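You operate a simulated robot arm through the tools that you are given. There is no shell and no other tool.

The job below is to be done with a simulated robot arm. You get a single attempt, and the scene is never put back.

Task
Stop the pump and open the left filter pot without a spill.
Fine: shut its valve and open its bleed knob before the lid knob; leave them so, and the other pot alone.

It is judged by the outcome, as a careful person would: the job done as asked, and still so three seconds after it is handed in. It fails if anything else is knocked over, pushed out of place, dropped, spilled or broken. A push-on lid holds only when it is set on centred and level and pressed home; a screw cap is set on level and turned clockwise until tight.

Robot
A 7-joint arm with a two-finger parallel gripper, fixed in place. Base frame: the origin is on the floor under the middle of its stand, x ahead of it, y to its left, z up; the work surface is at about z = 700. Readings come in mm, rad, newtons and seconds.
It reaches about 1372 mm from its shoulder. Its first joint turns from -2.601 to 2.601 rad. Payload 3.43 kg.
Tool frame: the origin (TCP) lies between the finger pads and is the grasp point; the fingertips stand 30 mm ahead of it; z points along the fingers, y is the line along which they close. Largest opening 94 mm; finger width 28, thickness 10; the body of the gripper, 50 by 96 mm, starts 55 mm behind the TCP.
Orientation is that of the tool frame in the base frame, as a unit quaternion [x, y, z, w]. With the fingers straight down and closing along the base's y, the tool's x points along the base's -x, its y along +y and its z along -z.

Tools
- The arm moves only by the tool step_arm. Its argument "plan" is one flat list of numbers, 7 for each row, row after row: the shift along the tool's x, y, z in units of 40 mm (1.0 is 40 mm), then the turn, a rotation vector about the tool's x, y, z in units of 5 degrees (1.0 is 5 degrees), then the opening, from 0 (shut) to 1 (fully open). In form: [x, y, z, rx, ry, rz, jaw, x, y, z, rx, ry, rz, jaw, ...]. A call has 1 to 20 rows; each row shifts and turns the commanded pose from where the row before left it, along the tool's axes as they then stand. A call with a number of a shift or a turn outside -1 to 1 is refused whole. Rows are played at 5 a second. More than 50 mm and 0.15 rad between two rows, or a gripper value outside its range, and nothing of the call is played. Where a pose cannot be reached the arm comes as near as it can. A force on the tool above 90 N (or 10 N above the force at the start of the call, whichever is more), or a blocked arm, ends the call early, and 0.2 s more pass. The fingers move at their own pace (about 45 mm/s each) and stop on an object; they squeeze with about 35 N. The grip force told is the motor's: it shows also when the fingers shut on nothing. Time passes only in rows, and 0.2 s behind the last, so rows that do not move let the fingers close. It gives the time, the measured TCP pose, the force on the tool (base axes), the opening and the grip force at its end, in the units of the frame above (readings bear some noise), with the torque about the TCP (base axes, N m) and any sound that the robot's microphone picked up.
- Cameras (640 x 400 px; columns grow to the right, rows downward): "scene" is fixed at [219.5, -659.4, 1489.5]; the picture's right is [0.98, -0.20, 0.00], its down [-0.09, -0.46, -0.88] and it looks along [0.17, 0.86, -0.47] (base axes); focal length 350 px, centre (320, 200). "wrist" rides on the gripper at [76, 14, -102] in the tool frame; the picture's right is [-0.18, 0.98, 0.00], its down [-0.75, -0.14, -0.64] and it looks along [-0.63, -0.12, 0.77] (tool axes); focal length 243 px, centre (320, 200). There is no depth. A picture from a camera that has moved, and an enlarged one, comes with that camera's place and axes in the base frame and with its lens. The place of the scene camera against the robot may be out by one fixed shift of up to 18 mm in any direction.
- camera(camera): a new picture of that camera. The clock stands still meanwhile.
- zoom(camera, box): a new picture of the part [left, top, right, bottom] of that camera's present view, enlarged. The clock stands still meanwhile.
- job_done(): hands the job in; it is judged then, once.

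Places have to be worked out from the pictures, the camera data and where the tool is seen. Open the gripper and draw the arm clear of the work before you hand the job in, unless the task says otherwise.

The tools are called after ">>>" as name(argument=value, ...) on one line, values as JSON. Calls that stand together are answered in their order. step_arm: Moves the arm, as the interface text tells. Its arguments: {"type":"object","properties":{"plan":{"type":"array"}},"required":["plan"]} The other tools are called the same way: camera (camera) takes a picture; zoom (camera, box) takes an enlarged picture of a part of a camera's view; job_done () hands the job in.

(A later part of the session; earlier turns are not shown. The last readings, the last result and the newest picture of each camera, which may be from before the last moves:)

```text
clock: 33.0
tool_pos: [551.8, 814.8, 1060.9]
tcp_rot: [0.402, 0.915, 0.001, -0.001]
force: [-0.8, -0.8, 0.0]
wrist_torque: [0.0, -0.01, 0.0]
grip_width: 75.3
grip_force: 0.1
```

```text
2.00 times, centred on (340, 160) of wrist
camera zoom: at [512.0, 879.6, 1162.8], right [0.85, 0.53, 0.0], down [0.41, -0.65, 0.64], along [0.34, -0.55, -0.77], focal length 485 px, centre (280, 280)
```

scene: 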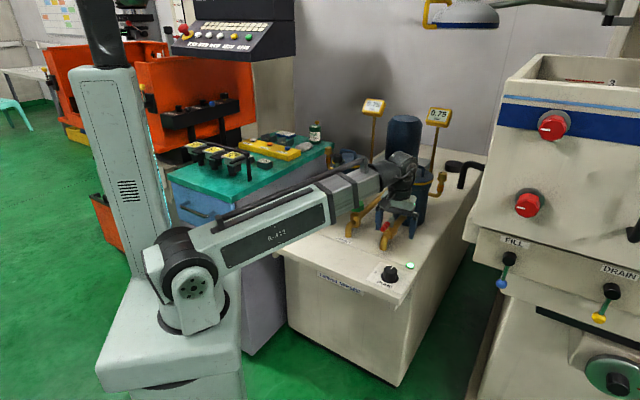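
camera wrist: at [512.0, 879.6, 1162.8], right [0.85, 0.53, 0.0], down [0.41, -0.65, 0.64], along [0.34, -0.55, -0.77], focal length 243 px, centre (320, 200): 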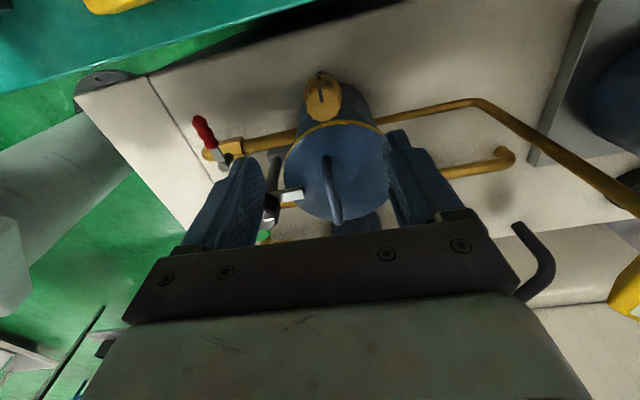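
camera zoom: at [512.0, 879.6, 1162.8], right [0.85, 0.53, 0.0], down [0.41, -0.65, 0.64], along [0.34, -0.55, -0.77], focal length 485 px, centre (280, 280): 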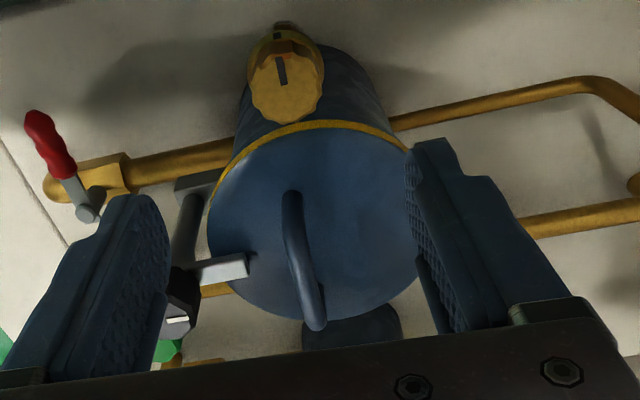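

The bleed knob is a brass fluted knob, top centre at about (552,820,945) and body about 32 mm across, with its pointer on the index mark (closed). I come down to z≈986 with the jaw narrowed and re-check the centring.

>>> step_arm(plan=[0.05, 0.05, 0.625, 0, 0, 0, 0.65, 0.05, 0.05, 0.625, 0, 0, 0, 0.65, 0, 0, 0.625, 0, 0, 0, 0.65, 0, 0, 0, 0, 0, 0, 0.65])

>>> zoom(camera="wrist", box=[220, 80, 420, 205])

>>> zoom(camera="scene", box=[310, 110, 380, 170])

```text
clock: 34.0
tool_pos: [552.2, 820.5, 983.5]
tcp_rot: [0.403, 0.915, 0.0, 0.0]
force: [-0.7, 0.5, 0.3]
wrist_torque: [0.02, -0.03, -0.02]
grip_width: 61.1
grip_force: 0.0
```

```text
3.20 times, centred on (320, 142) of wrist
camera zoom: at [511.8, 885.9, 1086.4], right [0.85, 0.53, 0.0], down [0.4, -0.65, 0.64], along [0.34, -0.54, -0.77], focal length 776 px, centre (320, 384)
```

zoom: 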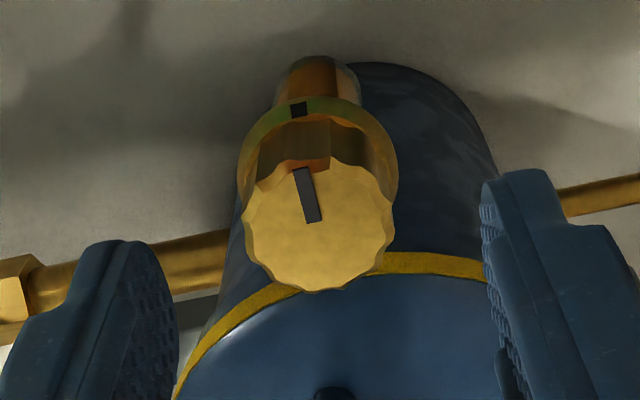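

```text
6.67 times, centred on (345, 140) of scene
camera zoom: at [219.5, -659.4, 1489.5], right [0.98, -0.2, 0.0], down [-0.09, -0.46, -0.88], along [0.17, 0.86, -0.47], focal length 2334 px, centre (153, 600)
```

zoom: 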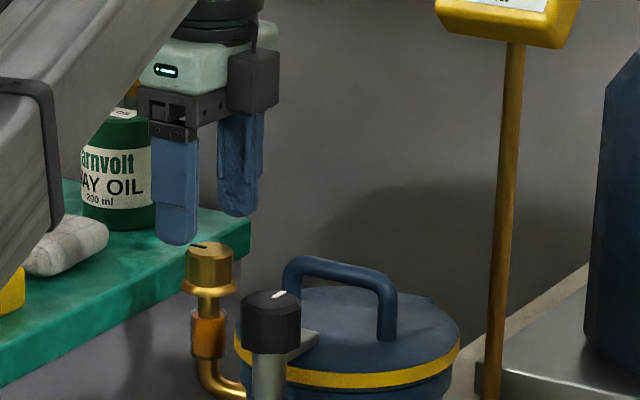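

Centring looks good to about 1 mm. I lower to z≈951 so the tips stay above the knob's skirt, and close on it.

>>> step_arm(plan=[0, 0, 0.406, 0, 0, 0, 0.65, 0, 0, 0.406, 0, 0, 0, 0.65, 0, 0, 0, 0, 0, 0, 0.2, 0, 0, 0, 0, 0, 0, 0.2, 0, 0, 0, 0, 0, 0, 0.2, 0, 0, 0, 0, 0, 0, 0.2])

>>> camera(camera="wrist")

>>> zoom(camera="scene", box=[310, 110, 380, 170])

```text
clock: 35.4
tool_pos: [549.7, 822.0, 951.5]
tcp_rot: [0.403, 0.915, 0.0, 0.0]
force: [-4.4, -3.4, -1.4]
wrist_torque: [0.25, -0.14, -0.04]
grip_width: 31.7
grip_force: 44.7
```

```text
taken
camera wrist: at [510.7, 885.6, 1054.3], right [0.85, 0.53, 0.0], down [0.41, -0.65, 0.64], along [0.34, -0.55, -0.77], focal length 243 px, centre (320, 200)
```

wrist: 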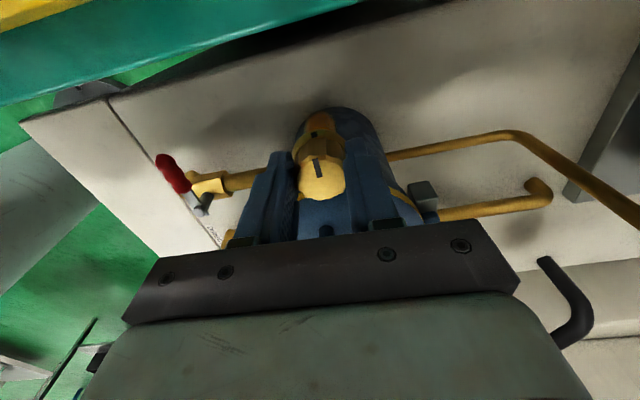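

```text
6.67 times, centred on (345, 140) of scene
camera zoom: at [219.5, -659.4, 1489.5], right [0.98, -0.2, 0.0], down [-0.09, -0.46, -0.88], along [0.17, 0.86, -0.47], focal length 2334 px, centre (153, 600)
```

zoom: 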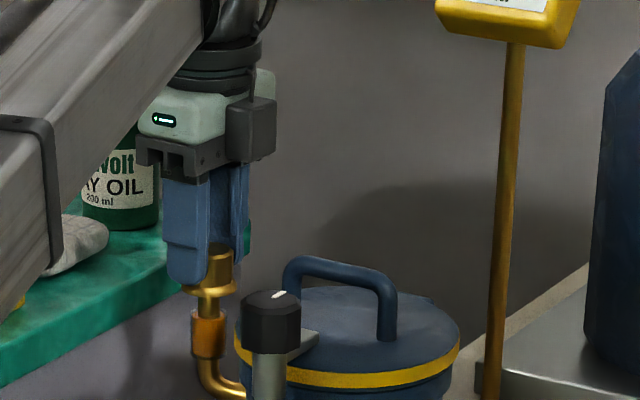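

The bleed knob is held (31.7 mm). I turn it counter-clockwise 20° first and watch the torque.

>>> step_arm(plan=[0, 0, 0, 0, 0, -1, 0.2, 0, 0, 0, 0, 0, -1, 0.2, 0, 0, 0, 0, 0, -1, 0.2, 0, 0, 0, 0, 0, -1, 0.2])

>>> zoom(camera="wrist", box=[220, 80, 420, 205])

```text
clock: 36.4
tool_pos: [551.6, 820.3, 951.9]
tcp_rot: [0.237, 0.972, -0.002, 0.0]
force: [-19.1, -14.6, -12.3]
wrist_torque: [-0.19, -0.45, -0.1]
grip_width: 31.7
grip_force: 45.2
```

```text
3.20 times, centred on (320, 142) of wrist
camera zoom: at [490.2, 866.9, 1054.3], right [0.62, 0.79, 0.0], down [0.61, -0.47, 0.64], along [0.5, -0.4, -0.77], focal length 776 px, centre (320, 384)
```

zoom: 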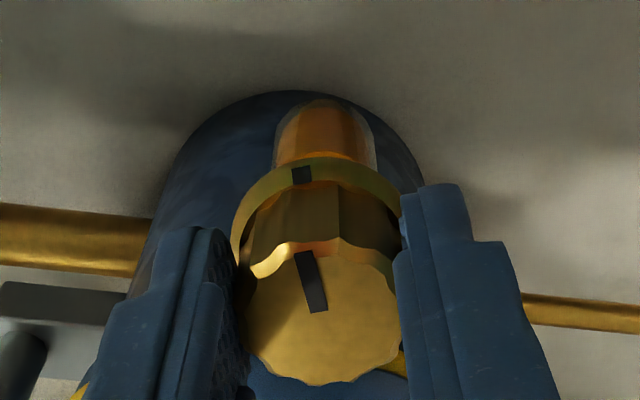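

It turns freely with the fingers. I continue counter-clockwise to about 90°.

>>> step_arm(plan=[0, 0, 0, 0, 0, -1, 0.2, 0, 0, 0, 0, 0, -1, 0.2, 0, 0, 0, 0, 0, -1, 0.2, 0, 0, 0, 0, 0, -1, 0.2, 0, 0, 0, 0, 0, -1, 0.2, 0, 0, 0, 0, 0, -1, 0.2, 0, 0, 0, 0, 0, -1, 0.2, 0, 0, 0, 0, 0, -1, 0.2, 0, 0, 0, 0, 0, -1, 0.2, 0, 0, 0, 0, 0, -1, 0.2, 0, 0, 0, 0, 0, -1, 0.2, 0, 0, 0, 0, 0, -1, 0.2, 0, 0, 0, 0, 0, -1, 0.2, 0, 0, 0, 0, 0, -1, 0.2])

>>> camera(camera="wrist")

>>> zoom(camera="scene", box=[290, 90, 390, 190])

```text
clock: 39.4
tool_pos: [553.4, 818.9, 954.0]
tcp_rot: [-0.362, 0.932, -0.003, -0.002]
force: [6.9, -36.8, -14.9]
wrist_torque: [-0.76, 0.23, -0.54]
grip_width: 31.6
grip_force: 45.1
```

```text
taken
camera wrist: at [488.4, 777.6, 1056.2], right [-0.53, 0.85, -0.01], down [0.65, 0.41, 0.64], along [0.55, 0.33, -0.77], focal length 243 px, centre (320, 200)
```

wrist: 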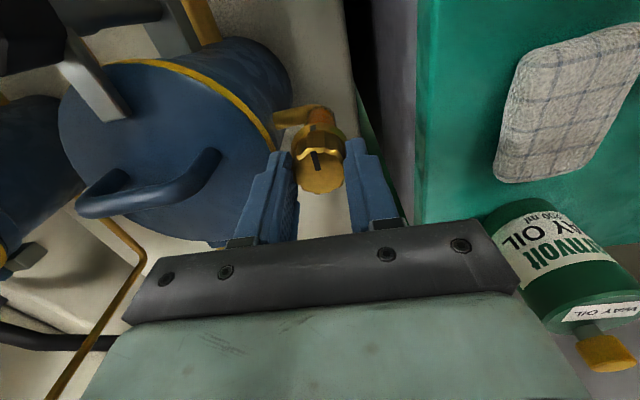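

```text
4.00 times, centred on (340, 140) of scene
camera zoom: at [219.5, -659.4, 1489.5], right [0.98, -0.2, 0.0], down [-0.09, -0.46, -0.88], along [0.17, 0.86, -0.47], focal length 1400 px, centre (240, 440)
```

zoom: 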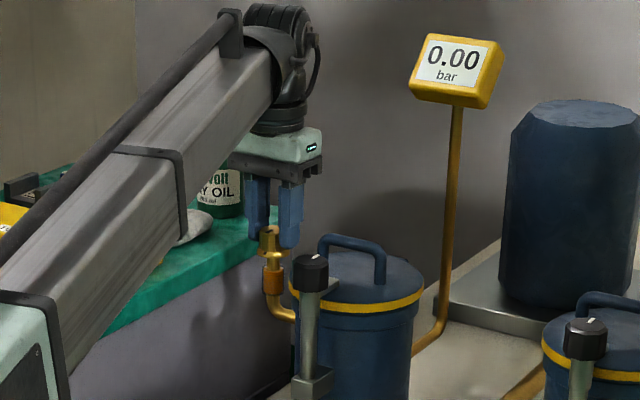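

The knob has turned 90°, and the torque has risen to about 0.5 N·m. I try another 15° to find whether this is the stop.

>>> step_arm(plan=[0, 0, 0, 0, 0, -1, 0.2, 0, 0, 0, 0, 0, -1, 0.2, 0, 0, 0, 0, 0, -1, 0.2])

>>> zoom(camera="wrist", box=[220, 80, 420, 205])

>>> zoom(camera="scene", box=[325, 135, 375, 175])

```text
clock: 40.2
tool_pos: [553.5, 820.1, 954.2]
tcp_rot: [-0.481, 0.877, -0.002, 0.002]
force: [18.7, -25.4, 4.0]
wrist_torque: [-0.62, -0.1, -0.79]
grip_width: 31.5
grip_force: 44.9
```

```text
3.20 times, centred on (320, 142) of wrist
camera zoom: at [501.3, 762.6, 1056.1], right [-0.73, 0.68, -0.01], down [0.52, 0.56, 0.64], along [0.44, 0.47, -0.77], focal length 776 px, centre (320, 384)
```

zoom: 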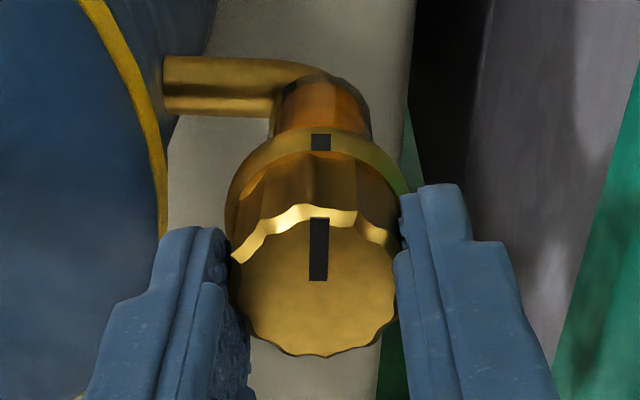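

```text
10.00 times, centred on (350, 155) of scene
camera zoom: at [219.5, -659.4, 1489.5], right [0.98, -0.2, 0.0], down [-0.09, -0.46, -0.88], along [0.17, 0.86, -0.47], focal length 3501 px, centre (20, 650)
```

zoom: 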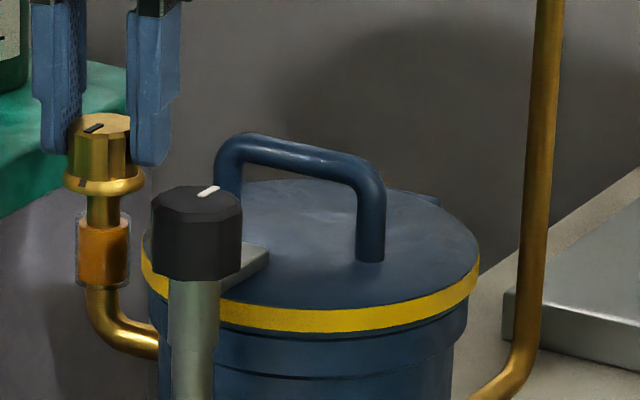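

The fingers have begun to slip past the pointer, so the bleed knob is at its open stop, about 90° counter-clockwise. I release and rise clear, then check the bleed knob and gauge.

>>> step_arm(plan=[0, 0, 0, 0, 0, 0, 0.6, 0, 0, 0, 0, 0, 0, 0.6, 0, 0, 0, 0, 0, 0, 0.6, 0, 0, -0.5, 0, 0, 0, 0.6, 0, 0, -0.8, 0, 0, 0, 0.6, 0, 0, -0.8, 0, 0, 0, 0.6, 0, 0, -0.8, 0, 0, 0, 0.6])

>>> camera(camera="wrist")

>>> zoom(camera="scene", box=[320, 120, 380, 180])

```text
clock: 41.8
tool_pos: [552.7, 821.5, 1066.9]
tcp_rot: [-0.481, 0.877, 0.0, -0.001]
force: [1.0, 0.2, 0.8]
wrist_torque: [-0.01, 0.0, 0.02]
grip_width: 56.5
grip_force: 0.1
```

```text
taken
camera wrist: at [500.1, 763.7, 1170.3], right [-0.73, 0.68, 0.0], down [0.52, 0.56, 0.64], along [0.44, 0.47, -0.77], focal length 243 px, centre (320, 200)
```

wrist: 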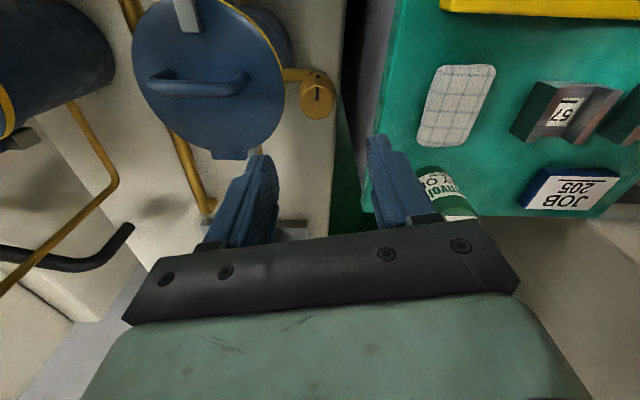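

```text
6.67 times, centred on (350, 150) of scene
camera zoom: at [219.5, -659.4, 1489.5], right [0.98, -0.2, 0.0], down [-0.09, -0.46, -0.88], along [0.17, 0.86, -0.47], focal length 2334 px, centre (120, 533)
```

zoom: 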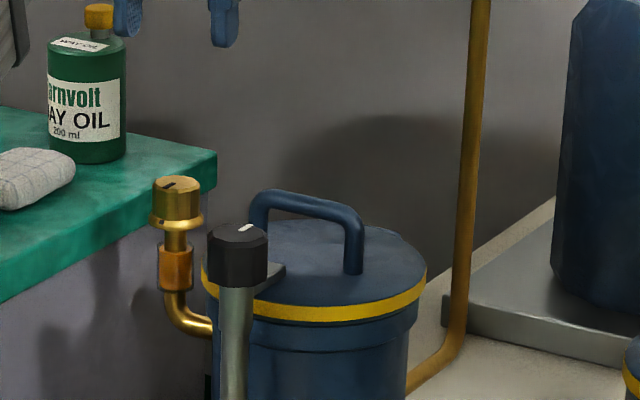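

The bleed knob now points to the front (open) and nothing leaked or moved. I move over the black lid knob at about (561,671) to view it from above.

>>> step_arm(plan=[0.766, -0.55, 0, 0, 0, 0, 0.8, 0.766, -0.55, 0, 0, 0, 0, 0.8, 0.766, -0.55, 0, 0, 0, 0, 0.8, 0.766, -0.55, 0, 0, 0, 0, 0.8, 0, 0, 0, 0, 0, 0, 0.8])

>>> camera(camera="wrist")

>>> zoom(camera="wrist", box=[220, 40, 420, 165])

>>> zoom(camera="scene", box=[325, 135, 375, 205])

```text
clock: 43.0
tool_pos: [560.7, 671.5, 1069.6]
tcp_rot: [-0.481, 0.877, 0.0, 0.0]
force: [-1.0, -0.6, 0.2]
wrist_torque: [-0.02, 0.01, 0.01]
grip_width: 75.1
grip_force: 0.1
```

```text
taken
camera wrist: at [508.3, 612.5, 1171.7], right [-0.73, 0.68, 0.0], down [0.52, 0.56, 0.64], along [0.44, 0.47, -0.77], focal length 243 px, centre (320, 200)
```

wrist: 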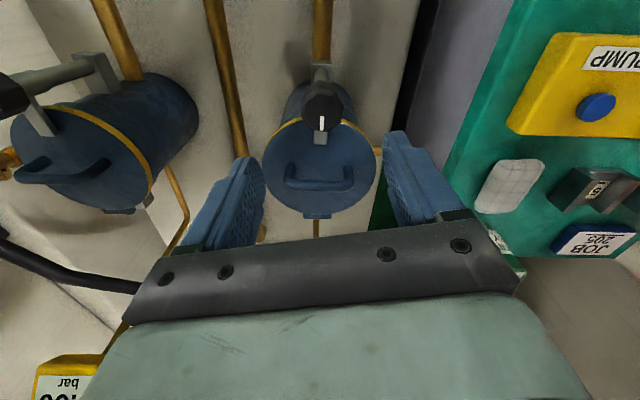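

```text
3.20 times, centred on (320, 102) of wrist
camera zoom: at [508.3, 612.5, 1171.7], right [-0.73, 0.68, 0.0], down [0.52, 0.56, 0.64], along [0.44, 0.47, -0.77], focal length 776 px, centre (320, 512)
```

zoom: 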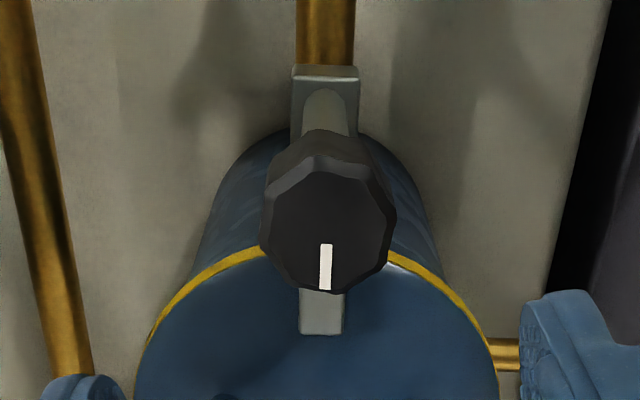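

```text
5.71 times, centred on (350, 170) of scene
camera zoom: at [219.5, -659.4, 1489.5], right [0.98, -0.2, 0.0], down [-0.09, -0.46, -0.88], along [0.17, 0.86, -0.47], focal length 2000 px, centre (149, 371)
```

zoom: 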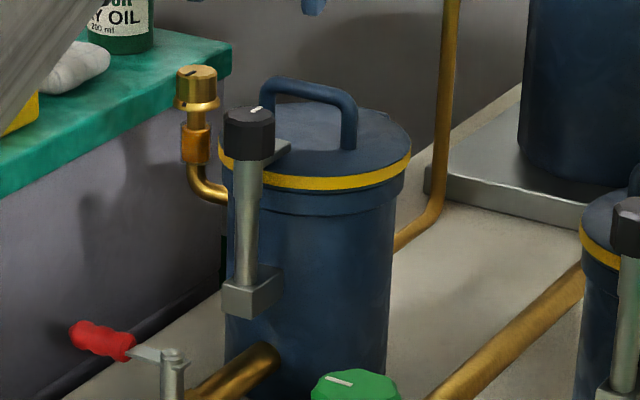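

The lid knob top is at about (560.7,672.5,960), about 36 mm across. Its pointer and the grey dog over the lid both point back over the pot, so a quarter turn should swing the dog off. I turn the wrist to yaw 180° and come down to z≈990 above it.

>>> step_arm(plan=[-0.027, 0.018, 0, 0, 0, 0, 0.7, 0, 0, 0.166, 0, 0, 1, 0.7, 0, 0, 0.166, 0, 0, 1, 0.7, 0, 0, 0.166, 0, 0, 1, 0.7, 0, 0, 0.166, 0, 0, 1, 0.7, 0, 0, 0.166, 0, 0, 1, 0.7, 0, 0, 0.166, 0, 0, 1, 0.7, 0, 0, 0.166, 0, 0, 1, 0.7, 0, 0, 0.166, 0, 0, 1, 0.7, 0, 0, 0.166, 0, 0, 1, 0.7, 0, 0, 0.166, 0, 0, 1, 0.7, 0, 0, 0.166, 0, 0, 1, 0.7, 0, 0, 0.166, 0, 0, 0.5, 0.7, 0, 0, 0, 0, 0, 0, 0.7])

>>> camera(camera="wrist")

>>> zoom(camera="wrist", box=[220, 80, 420, 205])

>>> zoom(camera="scene", box=[320, 110, 380, 180])

```text
clock: 46.0
tool_pos: [560.2, 673.4, 989.0]
tcp_rot: [0.0, 1.0, 0.001, 0.0]
force: [0.9, 0.2, 0.1]
wrist_torque: [-0.03, -0.03, 0.0]
grip_width: 65.6
grip_force: 0.1
```

```text
taken
camera wrist: at [484.7, 685.3, 1091.6], right [0.19, 0.98, 0.0], down [0.75, -0.14, 0.64], along [0.63, -0.12, -0.77], focal length 243 px, centre (320, 200)
```

wrist: 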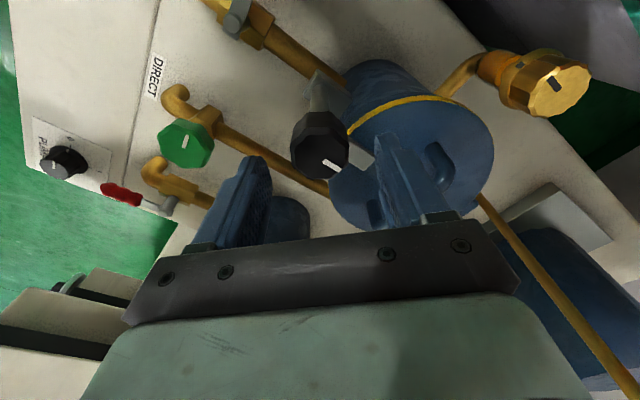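

```text
3.20 times, centred on (320, 142) of wrist
camera zoom: at [484.7, 685.3, 1091.6], right [0.19, 0.98, 0.0], down [0.75, -0.14, 0.64], along [0.63, -0.12, -0.77], focal length 776 px, centre (320, 384)
```

zoom: 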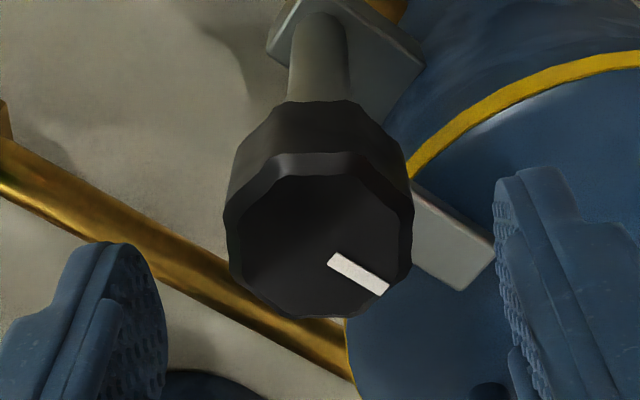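

```text
5.71 times, centred on (350, 145) of scene
camera zoom: at [219.5, -659.4, 1489.5], right [0.98, -0.2, 0.0], down [-0.09, -0.46, -0.88], along [0.17, 0.86, -0.47], focal length 2000 px, centre (149, 514)
```

zoom: 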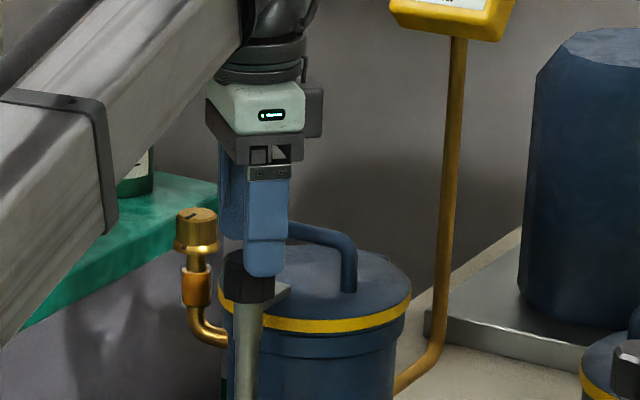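

The knob sits centred between the fingers at about (560,674). I lower to z≈960, keeping the tips above the dog, and close on it.

>>> step_arm(plan=[0.01, 0.02, 0.36, 0, 0, 0, 0.7, 0, 0, 0.36, 0, 0, 0, 0.7, 0, 0, 0, 0, 0, 0, 0.2, 0, 0, 0, 0, 0, 0, 0.2, 0, 0, 0, 0, 0, 0, 0.2, 0, 0, 0, 0, 0, 0, 0.2])

>>> zoom(camera="wrist", box=[220, 80, 420, 205])

>>> zoom(camera="scene", box=[320, 110, 380, 180])

```text
clock: 47.4
tool_pos: [559.1, 672.6, 961.2]
tcp_rot: [0.0, 1.0, -0.001, 0.001]
force: [-0.4, -7.5, -2.5]
wrist_torque: [0.17, -0.19, 0.0]
grip_width: 37.6
grip_force: 44.6
```

```text
3.20 times, centred on (320, 142) of wrist
camera zoom: at [484.0, 685.4, 1063.0], right [0.18, 0.98, 0.0], down [0.75, -0.14, 0.64], along [0.63, -0.12, -0.77], focal length 776 px, centre (320, 384)
```

zoom: 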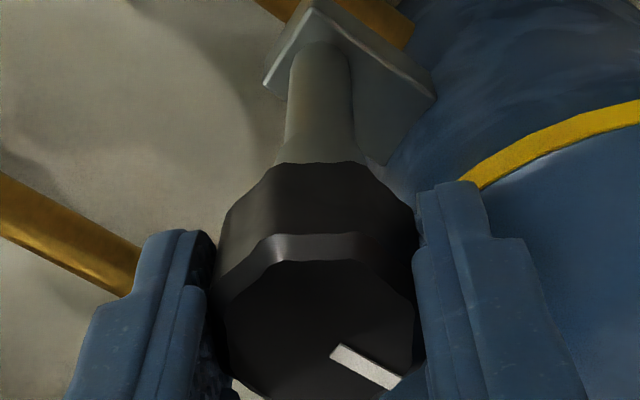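

```text
5.71 times, centred on (350, 145) of scene
camera zoom: at [219.5, -659.4, 1489.5], right [0.98, -0.2, 0.0], down [-0.09, -0.46, -0.88], along [0.17, 0.86, -0.47], focal length 2000 px, centre (149, 514)
```

zoom: 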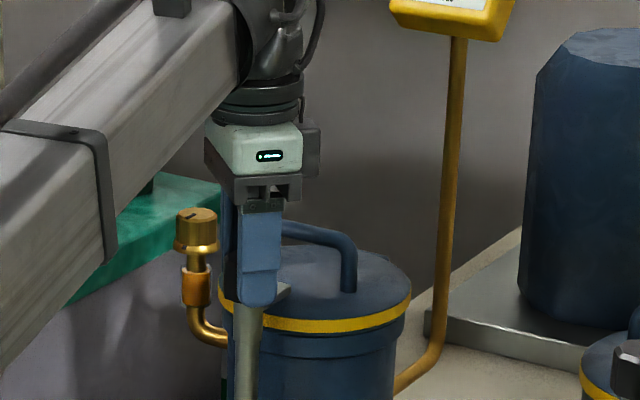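

The lid knob is held (37.6 mm), and pump, valve and bleed are all done. I turn it counter-clockwise 20° to see whether it yields.

>>> step_arm(plan=[0, 0, 0, 0, 0, -1, 0.2, 0, 0, 0, 0, 0, -1, 0.2, 0, 0, 0, 0, 0, -1, 0.2, 0, 0, 0, 0, 0, -1, 0.2])

>>> zoom(camera="wrist", box=[220, 80, 420, 205])

>>> zoom(camera="scene", box=[320, 90, 380, 180])

```text
clock: 48.4
tool_pos: [558.9, 671.3, 959.4]
tcp_rot: [-0.174, 0.985, 0.0, 0.0]
force: [-2.6, -8.8, -1.5]
wrist_torque: [-0.34, -0.71, -0.03]
grip_width: 37.3
grip_force: 44.7
```

```text
3.20 times, centred on (320, 142) of wrist
camera zoom: at [483.7, 658.2, 1063.0], right [-0.16, 0.99, 0.0], down [0.76, 0.13, 0.64], along [0.63, 0.11, -0.77], focal length 776 px, centre (320, 384)
```

zoom: 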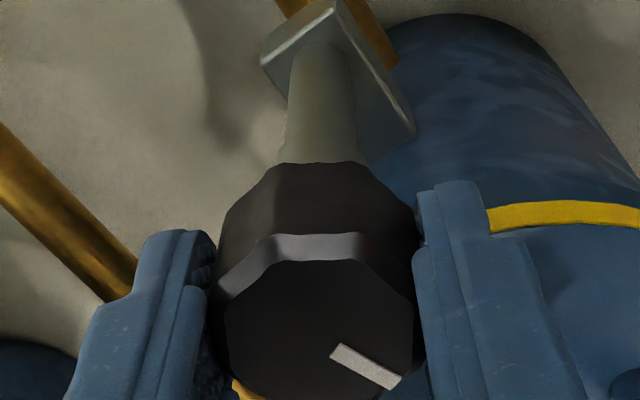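

```text
4.44 times, centred on (350, 135) of scene
camera zoom: at [219.5, -659.4, 1489.5], right [0.98, -0.2, 0.0], down [-0.09, -0.46, -0.88], along [0.17, 0.86, -0.47], focal length 1556 px, centre (187, 489)
```

zoom: 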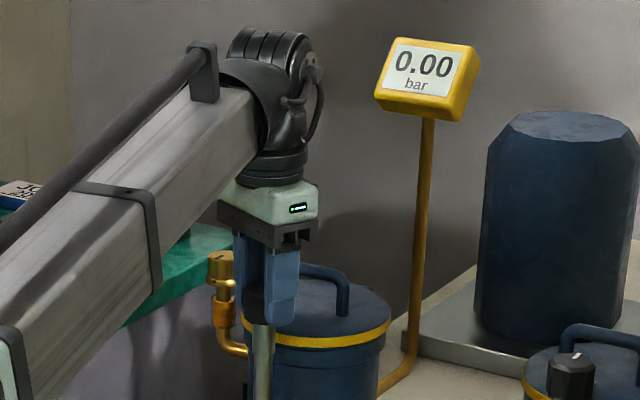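

It follows counter-clockwise with almost no torque. I continue to the full 90°.

>>> step_arm(plan=[0, 0, 0, 0, 0, -1, 0.2, 0, 0, 0, 0, 0, -1, 0.2, 0, 0, 0, 0, 0, -1, 0.2, 0, 0, 0, 0, 0, -1, 0.2, 0, 0, 0, 0, 0, -1, 0.2, 0, 0, 0, 0, 0, -1, 0.2, 0, 0, 0, 0, 0, -1, 0.2, 0, 0, 0, 0, 0, -1, 0.2, 0, 0, 0, 0, 0, -1, 0.2, 0, 0, 0, 0, 0, -1, 0.2, 0, 0, 0, 0, 0, -1, 0.2, 0, 0, 0, 0, 0, -1, 0.2, 0, 0, 0, 0, 0, -1, 0.2, 0, 0, 0, 0, 0, -1, 0.2])

>>> zoom(camera="wrist", box=[220, 80, 420, 205])

>>> zoom(camera="scene", box=[320, 90, 380, 180])

```text
clock: 51.4
tool_pos: [559.6, 672.3, 960.3]
tcp_rot: [0.707, -0.707, 0.0, 0.001]
force: [-8.1, -18.5, -4.8]
wrist_torque: [0.35, 0.08, -0.14]
grip_width: 37.4
grip_force: 45.1
```

```text
3.20 times, centred on (320, 142) of wrist
camera zoom: at [546.2, 594.8, 1063.1], right [-0.98, 0.18, 0.0], down [0.14, 0.75, 0.64], along [0.12, 0.63, -0.77], focal length 776 px, centre (320, 384)
```

zoom: 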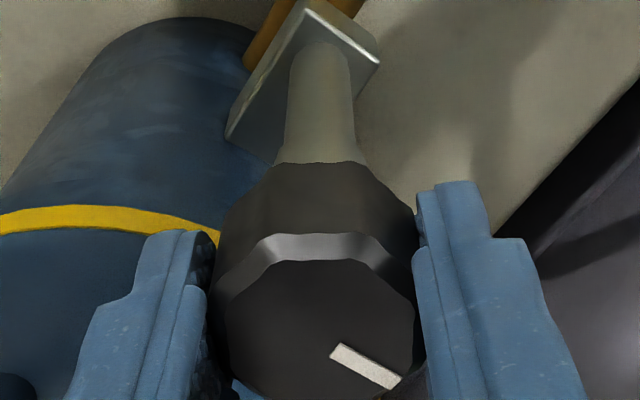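

```text
4.44 times, centred on (350, 135) of scene
camera zoom: at [219.5, -659.4, 1489.5], right [0.98, -0.2, 0.0], down [-0.09, -0.46, -0.88], along [0.17, 0.86, -0.47], focal length 1556 px, centre (187, 489)
```

zoom: 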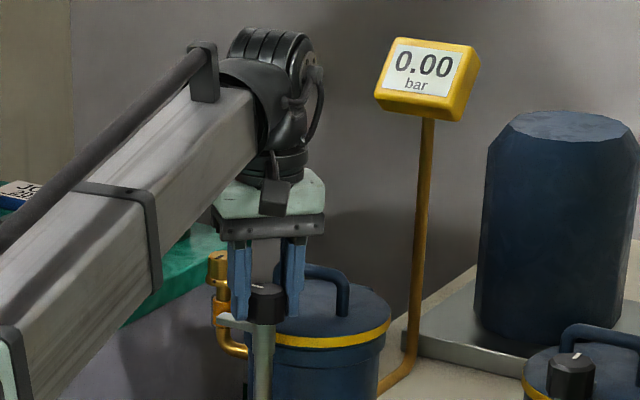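

The dog has swung 90° off the lid. I try 15° more to check whether it is at its stop.

>>> step_arm(plan=[0, 0, 0, 0, 0, -1, 0.2, 0, 0, 0, 0, 0, -1, 0.2, 0, 0, 0, 0, 0, -1, 0.2])

>>> zoom(camera="wrist", box=[220, 80, 420, 205])

>>> zoom(camera="scene", box=[320, 110, 380, 180])

```text
clock: 52.2
tool_pos: [558.4, 675.4, 960.8]
tcp_rot: [0.795, -0.607, -0.002, -0.001]
force: [-13.0, 4.9, -4.7]
wrist_torque: [0.38, 0.3, -0.39]
grip_width: 37.6
grip_force: 44.8
```

```text
3.20 times, centred on (320, 142) of wrist
camera zoom: at [565.9, 595.8, 1062.9], right [-1.0, -0.08, 0.0], down [-0.06, 0.76, 0.64], along [-0.05, 0.64, -0.76], focal length 776 px, centre (320, 384)
```

zoom: 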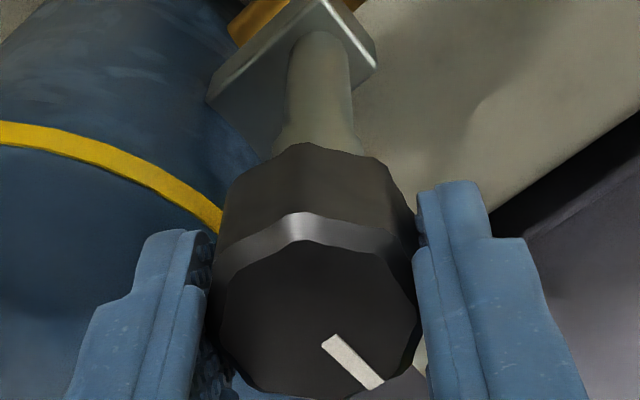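

```text
5.71 times, centred on (350, 145) of scene
camera zoom: at [219.5, -659.4, 1489.5], right [0.98, -0.2, 0.0], down [-0.09, -0.46, -0.88], along [0.17, 0.86, -0.47], focal length 2000 px, centre (149, 514)
```

zoom: 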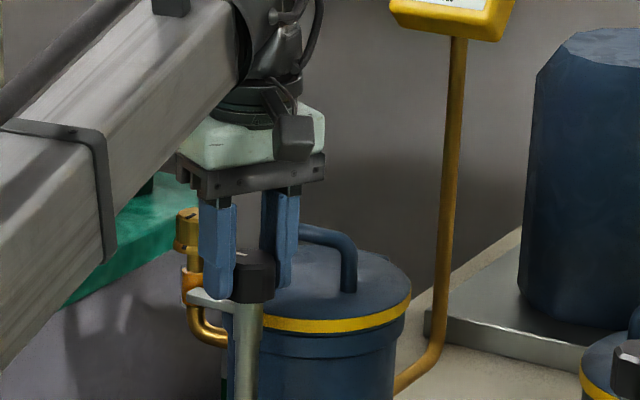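

The fingers slip on the knob, so the lid knob is at its stop with the dog pointing left, clear of the lid. I release, rise, and turn the wrist back to yaw 225° for a look at the lid handle.

>>> step_arm(plan=[0, 0, 0, 0, 0, 0, 0.6, 0, 0, 0, 0, 0, 0, 0.6, 0, 0, 0, 0, 0, 0, 0.6, 0, 0, -0.5, 0, 0, 0, 0.6, 0, 0, -0.8, 0, 0, 0, 0.6, 0, 0, -0.8, 0, 0, 0, 0.6, 0, 0, -0.5, 0, 0, 1, 0.6, 0, 0, 0, 0, 0, 1, 0.6, 0, 0, 0, 0, 0, 1, 0.6, 0, 0, 0, 0, 0, 1, 0.6, 0, 0, 0, 0, 0, 1, 0.6, 0, 0, 0, 0, 0, 1, 0.6, 0, 0, 0, 0, 0, 1, 0.6, 0, 0, 0, 0, 0, 1, 0.6, 0, 0, 0, 0, 0, 1, 0.6, 0, 0, 0, 0, 0, 1, 0.6, 0, 0, 0, 0, 0, 1, 0.6, 0, 0, 0, 0, 0, 1, 0.6])

>>> camera(camera="wrist")

>>> zoom(camera="scene", box=[325, 135, 375, 175])

```text
clock: 56.0
tool_pos: [559.4, 672.9, 1064.9]
tcp_rot: [-0.381, 0.924, 0.0, 0.001]
force: [0.3, -0.4, -0.1]
wrist_torque: [0.0, 0.02, 0.01]
grip_width: 56.4
grip_force: 0.1
```

```text
taken
camera wrist: at [496.7, 628.1, 1167.1], right [-0.56, 0.83, 0.0], down [0.63, 0.43, 0.64], along [0.53, 0.36, -0.77], focal length 243 px, centre (320, 200)
```

wrist: 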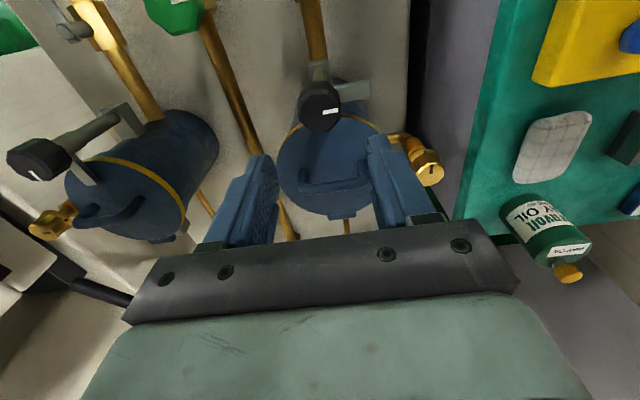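

```text
10.00 times, centred on (350, 155) of scene
camera zoom: at [219.5, -659.4, 1489.5], right [0.98, -0.2, 0.0], down [-0.09, -0.46, -0.88], along [0.17, 0.86, -0.47], focal length 3501 px, centre (20, 650)
```

zoom: 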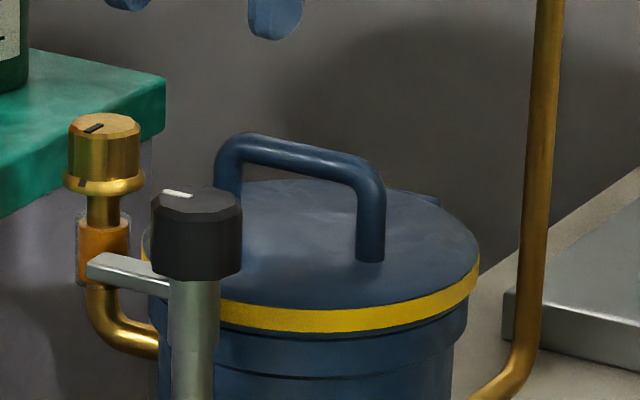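

The dog is clear of the lid. I zoom on the lid and its handle to work out where to grip and where the hinge is.

>>> zoom(camera="wrist", box=[250, 70, 450, 250])

```text
2.22 times, centred on (350, 160) of wrist
camera zoom: at [496.7, 628.1, 1167.1], right [-0.56, 0.83, 0.0], down [0.63, 0.43, 0.64], along [0.53, 0.36, -0.77], focal length 539 px, centre (253, 289)
```

zoom: 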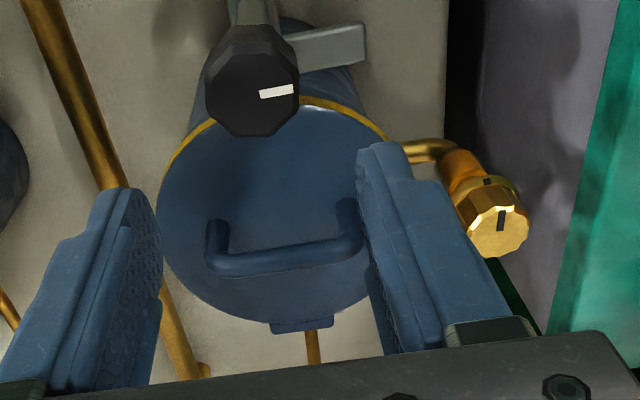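

The handle bar is centred near (615.5,726) with its top at z≈963, about 72 mm long across the machine; the lid surface is at about z=919 and the hinge about 85 mm behind. I'll take the handle by its two ends (fingers closing along its length), which lets the lid pivot between the pads. I move above it with the jaw wide open and check.

>>> step_arm(plan=[-0.482, -0.012, 0, 0, 0, 0, 1, -0.482, -0.012, 0, 0, 0, 0, 1, -0.482, -0.012, 0, 0, 0, 0, 1, -0.482, -0.012, 0, 0, 0, 0, 1, 0, 0, 0.5, 0, 0, 0, 1, 0, 0, 0.5, 0, 0, 0, 1, 0, 0, 0, 0, 0, 0, 1])

>>> camera(camera="wrist")

>>> zoom(camera="wrist", box=[200, 80, 440, 230])

>>> zoom(camera="scene", box=[320, 90, 400, 180])

```text
clock: 57.6
tool_pos: [615.4, 727.6, 1023.3]
tcp_rot: [-0.383, 0.924, 0.0, 0.0]
force: [0.4, 0.3, 0.4]
wrist_torque: [0.02, 0.0, -0.03]
grip_width: 93.9
grip_force: 0.0
```

```text
taken
camera wrist: at [552.3, 681.8, 1126.1], right [-0.56, 0.83, 0.0], down [0.63, 0.43, 0.64], along [0.53, 0.36, -0.77], focal length 243 px, centre (320, 200)
```

wrist: 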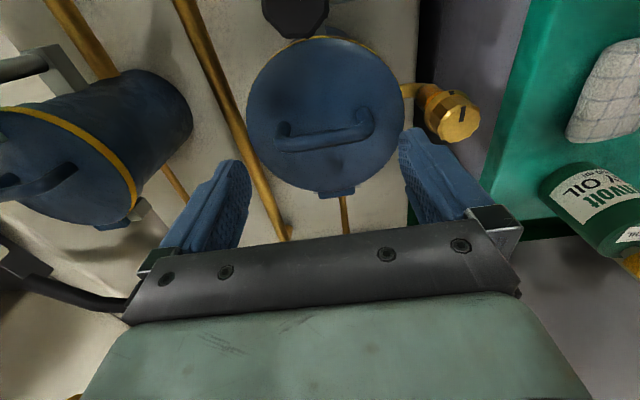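

```text
2.67 times, centred on (320, 155) of wrist
camera zoom: at [552.3, 681.8, 1126.1], right [-0.56, 0.83, 0.0], down [0.63, 0.43, 0.64], along [0.53, 0.36, -0.77], focal length 647 px, centre (320, 320)
```

zoom: 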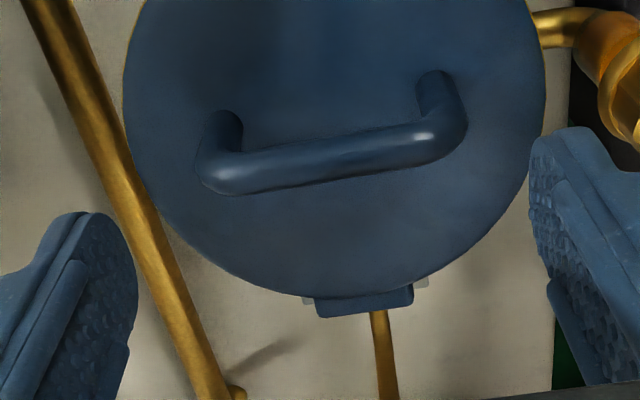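

```text
4.44 times, centred on (360, 135) of scene
camera zoom: at [219.5, -659.4, 1489.5], right [0.98, -0.2, 0.0], down [-0.09, -0.46, -0.88], along [0.17, 0.86, -0.47], focal length 1556 px, centre (142, 489)
```

zoom: 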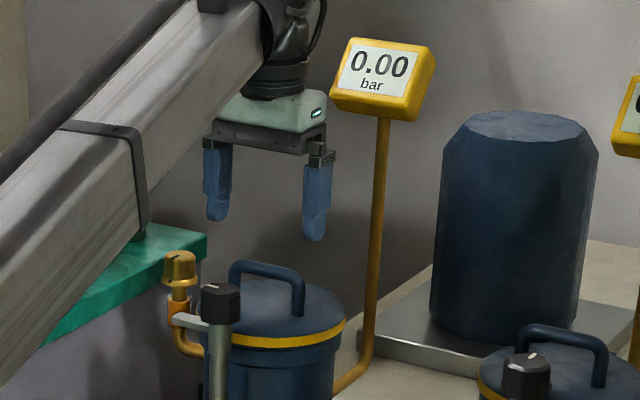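

The handle is about 76 mm long, centred near (616,732). I shift to centre on it and descend to z≈992 so the tips are just above the bar ends, then check both sides.

>>> step_arm(plan=[-0.09, 0.075, 0.39, 0, 0, 0, 1, 0, 0, 0.39, 0, 0, 0, 1, 0, 0, 0, 0, 0, 0, 1])

>>> camera(camera="wrist")

>>> zoom(camera="scene", box=[330, 120, 390, 180])

```text
clock: 58.4
tool_pos: [616.0, 731.6, 992.0]
tcp_rot: [-0.383, 0.924, 0.0, 0.001]
force: [0.4, -1.0, 1.1]
wrist_torque: [0.04, 0.01, 0.01]
grip_width: 94.2
grip_force: 0.0
```

```text
taken
camera wrist: at [552.7, 686.1, 1094.8], right [-0.56, 0.83, 0.0], down [0.63, 0.43, 0.64], along [0.53, 0.36, -0.77], focal length 243 px, centre (320, 200)
```

wrist: 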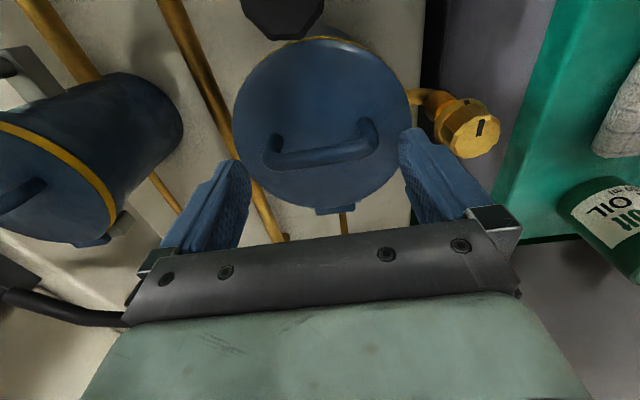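

```text
6.67 times, centred on (360, 150) of scene
camera zoom: at [219.5, -659.4, 1489.5], right [0.98, -0.2, 0.0], down [-0.09, -0.46, -0.88], along [0.17, 0.86, -0.47], focal length 2334 px, centre (53, 533)
```

zoom: 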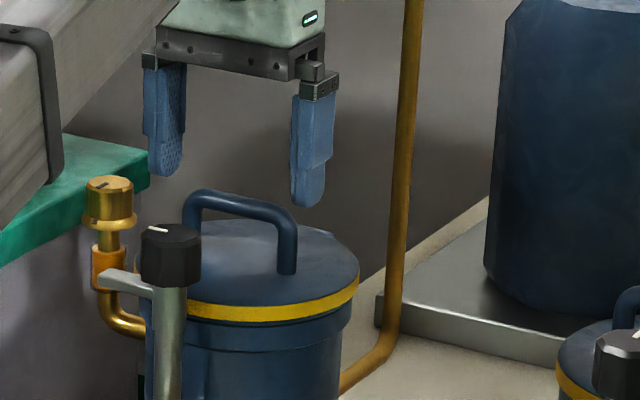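

The scene view suggests the bar lies lower than I thought (about 20 mm below the fingertips, bar centre near z≈942). I zoom the wrist view to fix the handle's place before going down.

>>> zoom(camera="wrist", box=[200, 80, 440, 230])

>>> zoom(camera="scene", box=[335, 125, 385, 165])

```text
2.67 times, centred on (320, 155) of wrist
camera zoom: at [552.7, 686.1, 1094.8], right [-0.56, 0.83, 0.0], down [0.63, 0.43, 0.64], along [0.53, 0.36, -0.77], focal length 647 px, centre (320, 320)
```

zoom: 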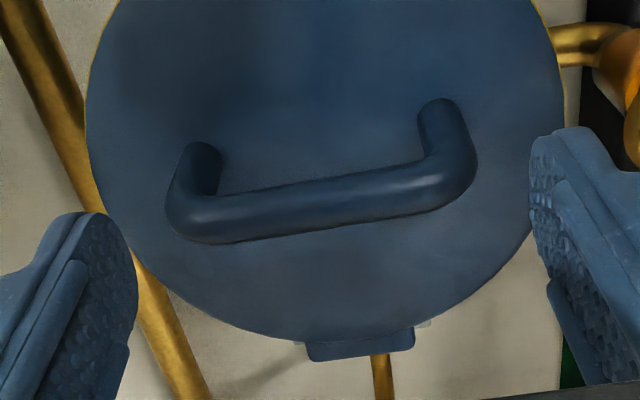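

```text
10.00 times, centred on (360, 145) of scene
camera zoom: at [219.5, -659.4, 1489.5], right [0.98, -0.2, 0.0], down [-0.09, -0.46, -0.88], along [0.17, 0.86, -0.47], focal length 3501 px, centre (-80, 750)
```

zoom: 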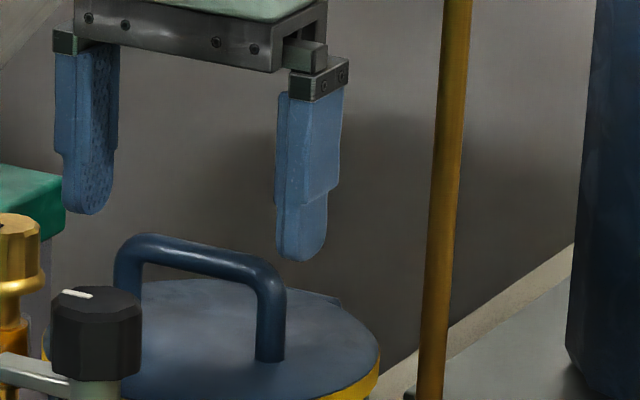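

Refined: bar centre about z≈945, roughly 5 mm further back than the tool, lid top about z≈905. I shift back 5.5 mm and descend to z≈950, with the fingers outside the handle legs and the tips well above the lid.

>>> step_arm(plan=[-0.1375, -0.0175, 0.2, 0, 0, 0, 1, 0, 0, 0.3, 0, 0, 0, 1, 0, 0, 0.3, 0, 0, 0, 1, 0, 0, 0.25, 0, 0, 0, 1, 0, 0, 0, 0, 0, 0, 1])

>>> camera(camera="wrist")

>>> zoom(camera="scene", box=[335, 125, 385, 165])

```text
clock: 59.6
tool_pos: [620.4, 734.6, 950.5]
tcp_rot: [-0.383, 0.924, 0.001, -0.001]
force: [0.0, -0.3, 0.3]
wrist_torque: [0.04, 0.0, 0.01]
grip_width: 93.8
grip_force: 0.0
```

```text
taken
camera wrist: at [557.3, 689.2, 1053.1], right [-0.56, 0.83, 0.0], down [0.63, 0.43, 0.64], along [0.53, 0.36, -0.77], focal length 243 px, centre (320, 200)
```

wrist: 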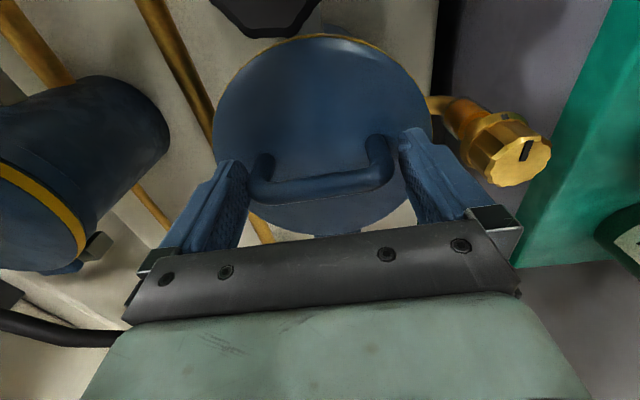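

```text
10.00 times, centred on (360, 145) of scene
camera zoom: at [219.5, -659.4, 1489.5], right [0.98, -0.2, 0.0], down [-0.09, -0.46, -0.88], along [0.17, 0.86, -0.47], focal length 3501 px, centre (-80, 750)
```

zoom: 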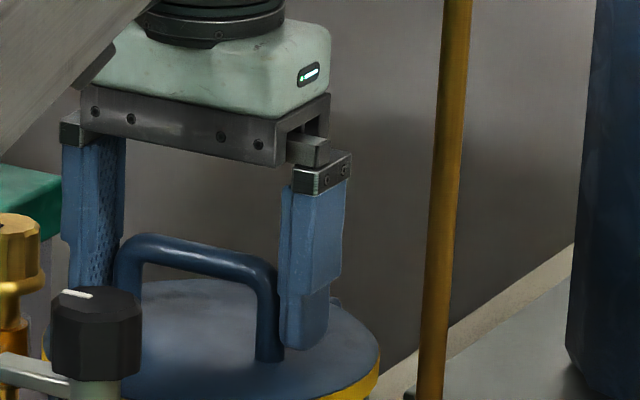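

The fingers straddle the handle ends evenly. I close on the handle.

>>> step_arm(plan=[0, 0, 0, 0, 0, 0, 0.6, 0, 0, 0, 0, 0, 0, 0.6, 0, 0, 0, 0, 0, 0, 0.6, 0, 0, 0, 0, 0, 0, 0.6])

>>> camera(camera="wrist")

>>> zoom(camera="scene", box=[335, 125, 385, 165])

```text
clock: 60.6
tool_pos: [621.2, 734.7, 951.0]
tcp_rot: [-0.383, 0.924, 0.0, 0.001]
force: [6.3, -6.2, -1.8]
wrist_torque: [-0.13, -0.14, -0.06]
grip_width: 83.8
grip_force: 44.7
```

```text
taken
camera wrist: at [557.9, 688.7, 1053.1], right [-0.56, 0.83, 0.0], down [0.63, 0.43, 0.64], along [0.53, 0.36, -0.77], focal length 243 px, centre (320, 200)
```

wrist: 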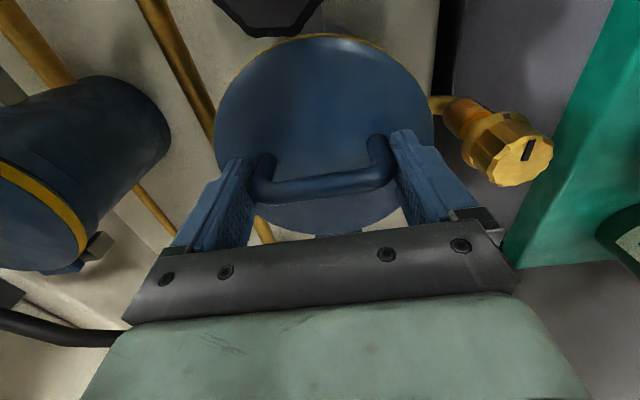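

```text
10.00 times, centred on (360, 145) of scene
camera zoom: at [219.5, -659.4, 1489.5], right [0.98, -0.2, 0.0], down [-0.09, -0.46, -0.88], along [0.17, 0.86, -0.47], focal length 3501 px, centre (-80, 750)
```

zoom: 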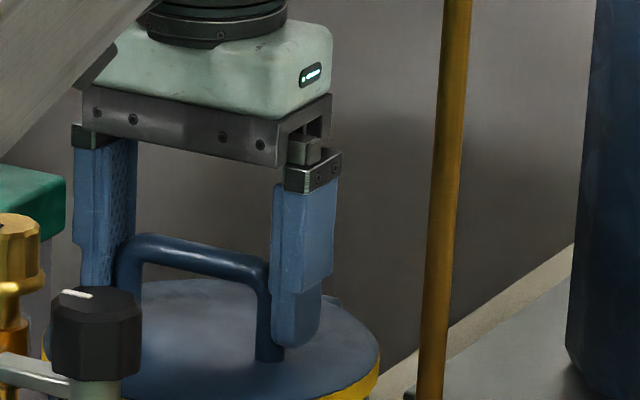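

The handle is held at 84 mm. I begin raising the lid along an arc about the rear hinge, about 20° first, watching the forces.

>>> step_arm(plan=[-0.1, 0, -0.1875, 0, 0, 0, 0.6, -0.115, 0, -0.1775, 0, 0, 0, 0.6, -0.1325, 0, -0.1675, 0, 0, 0, 0.6, -0.145, 0, -0.155, 0, 0, 0, 0.6])

>>> camera(camera="wrist")

>>> zoom(camera="scene", box=[320, 100, 400, 180])

```text
clock: 61.6
tool_pos: [633.7, 746.4, 979.3]
tcp_rot: [-0.382, 0.924, -0.001, -0.003]
force: [-5.6, -25.0, -4.6]
wrist_torque: [-1.12, 1.25, 0.04]
grip_width: 83.5
grip_force: 44.6
```

```text
taken
camera wrist: at [570.6, 701.3, 1082.1], right [-0.56, 0.83, 0.0], down [0.64, 0.44, 0.64], along [0.53, 0.36, -0.77], focal length 243 px, centre (320, 200)
```

wrist: 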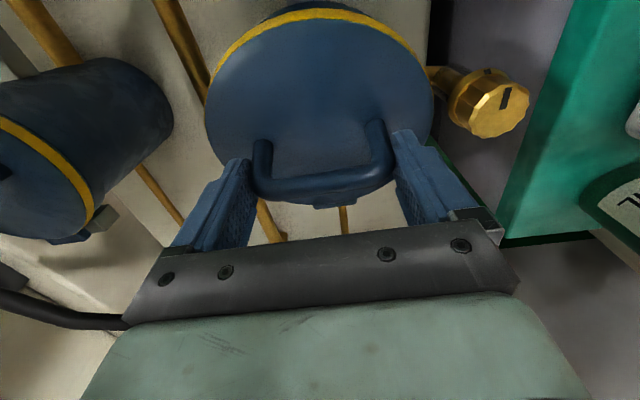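

```text
5.00 times, centred on (360, 140) of scene
camera zoom: at [219.5, -659.4, 1489.5], right [0.98, -0.2, 0.0], down [-0.09, -0.46, -0.88], along [0.17, 0.86, -0.47], focal length 1750 px, centre (120, 500)
```

zoom: 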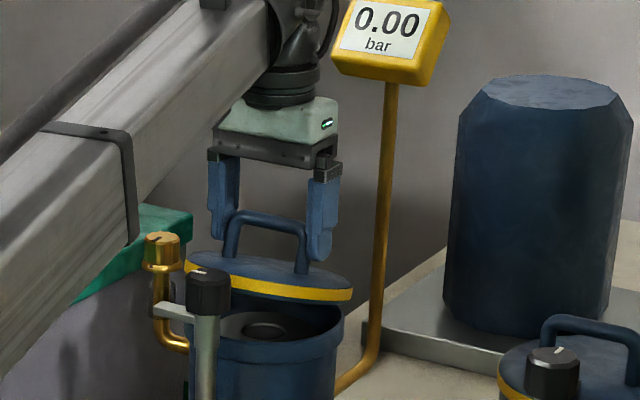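

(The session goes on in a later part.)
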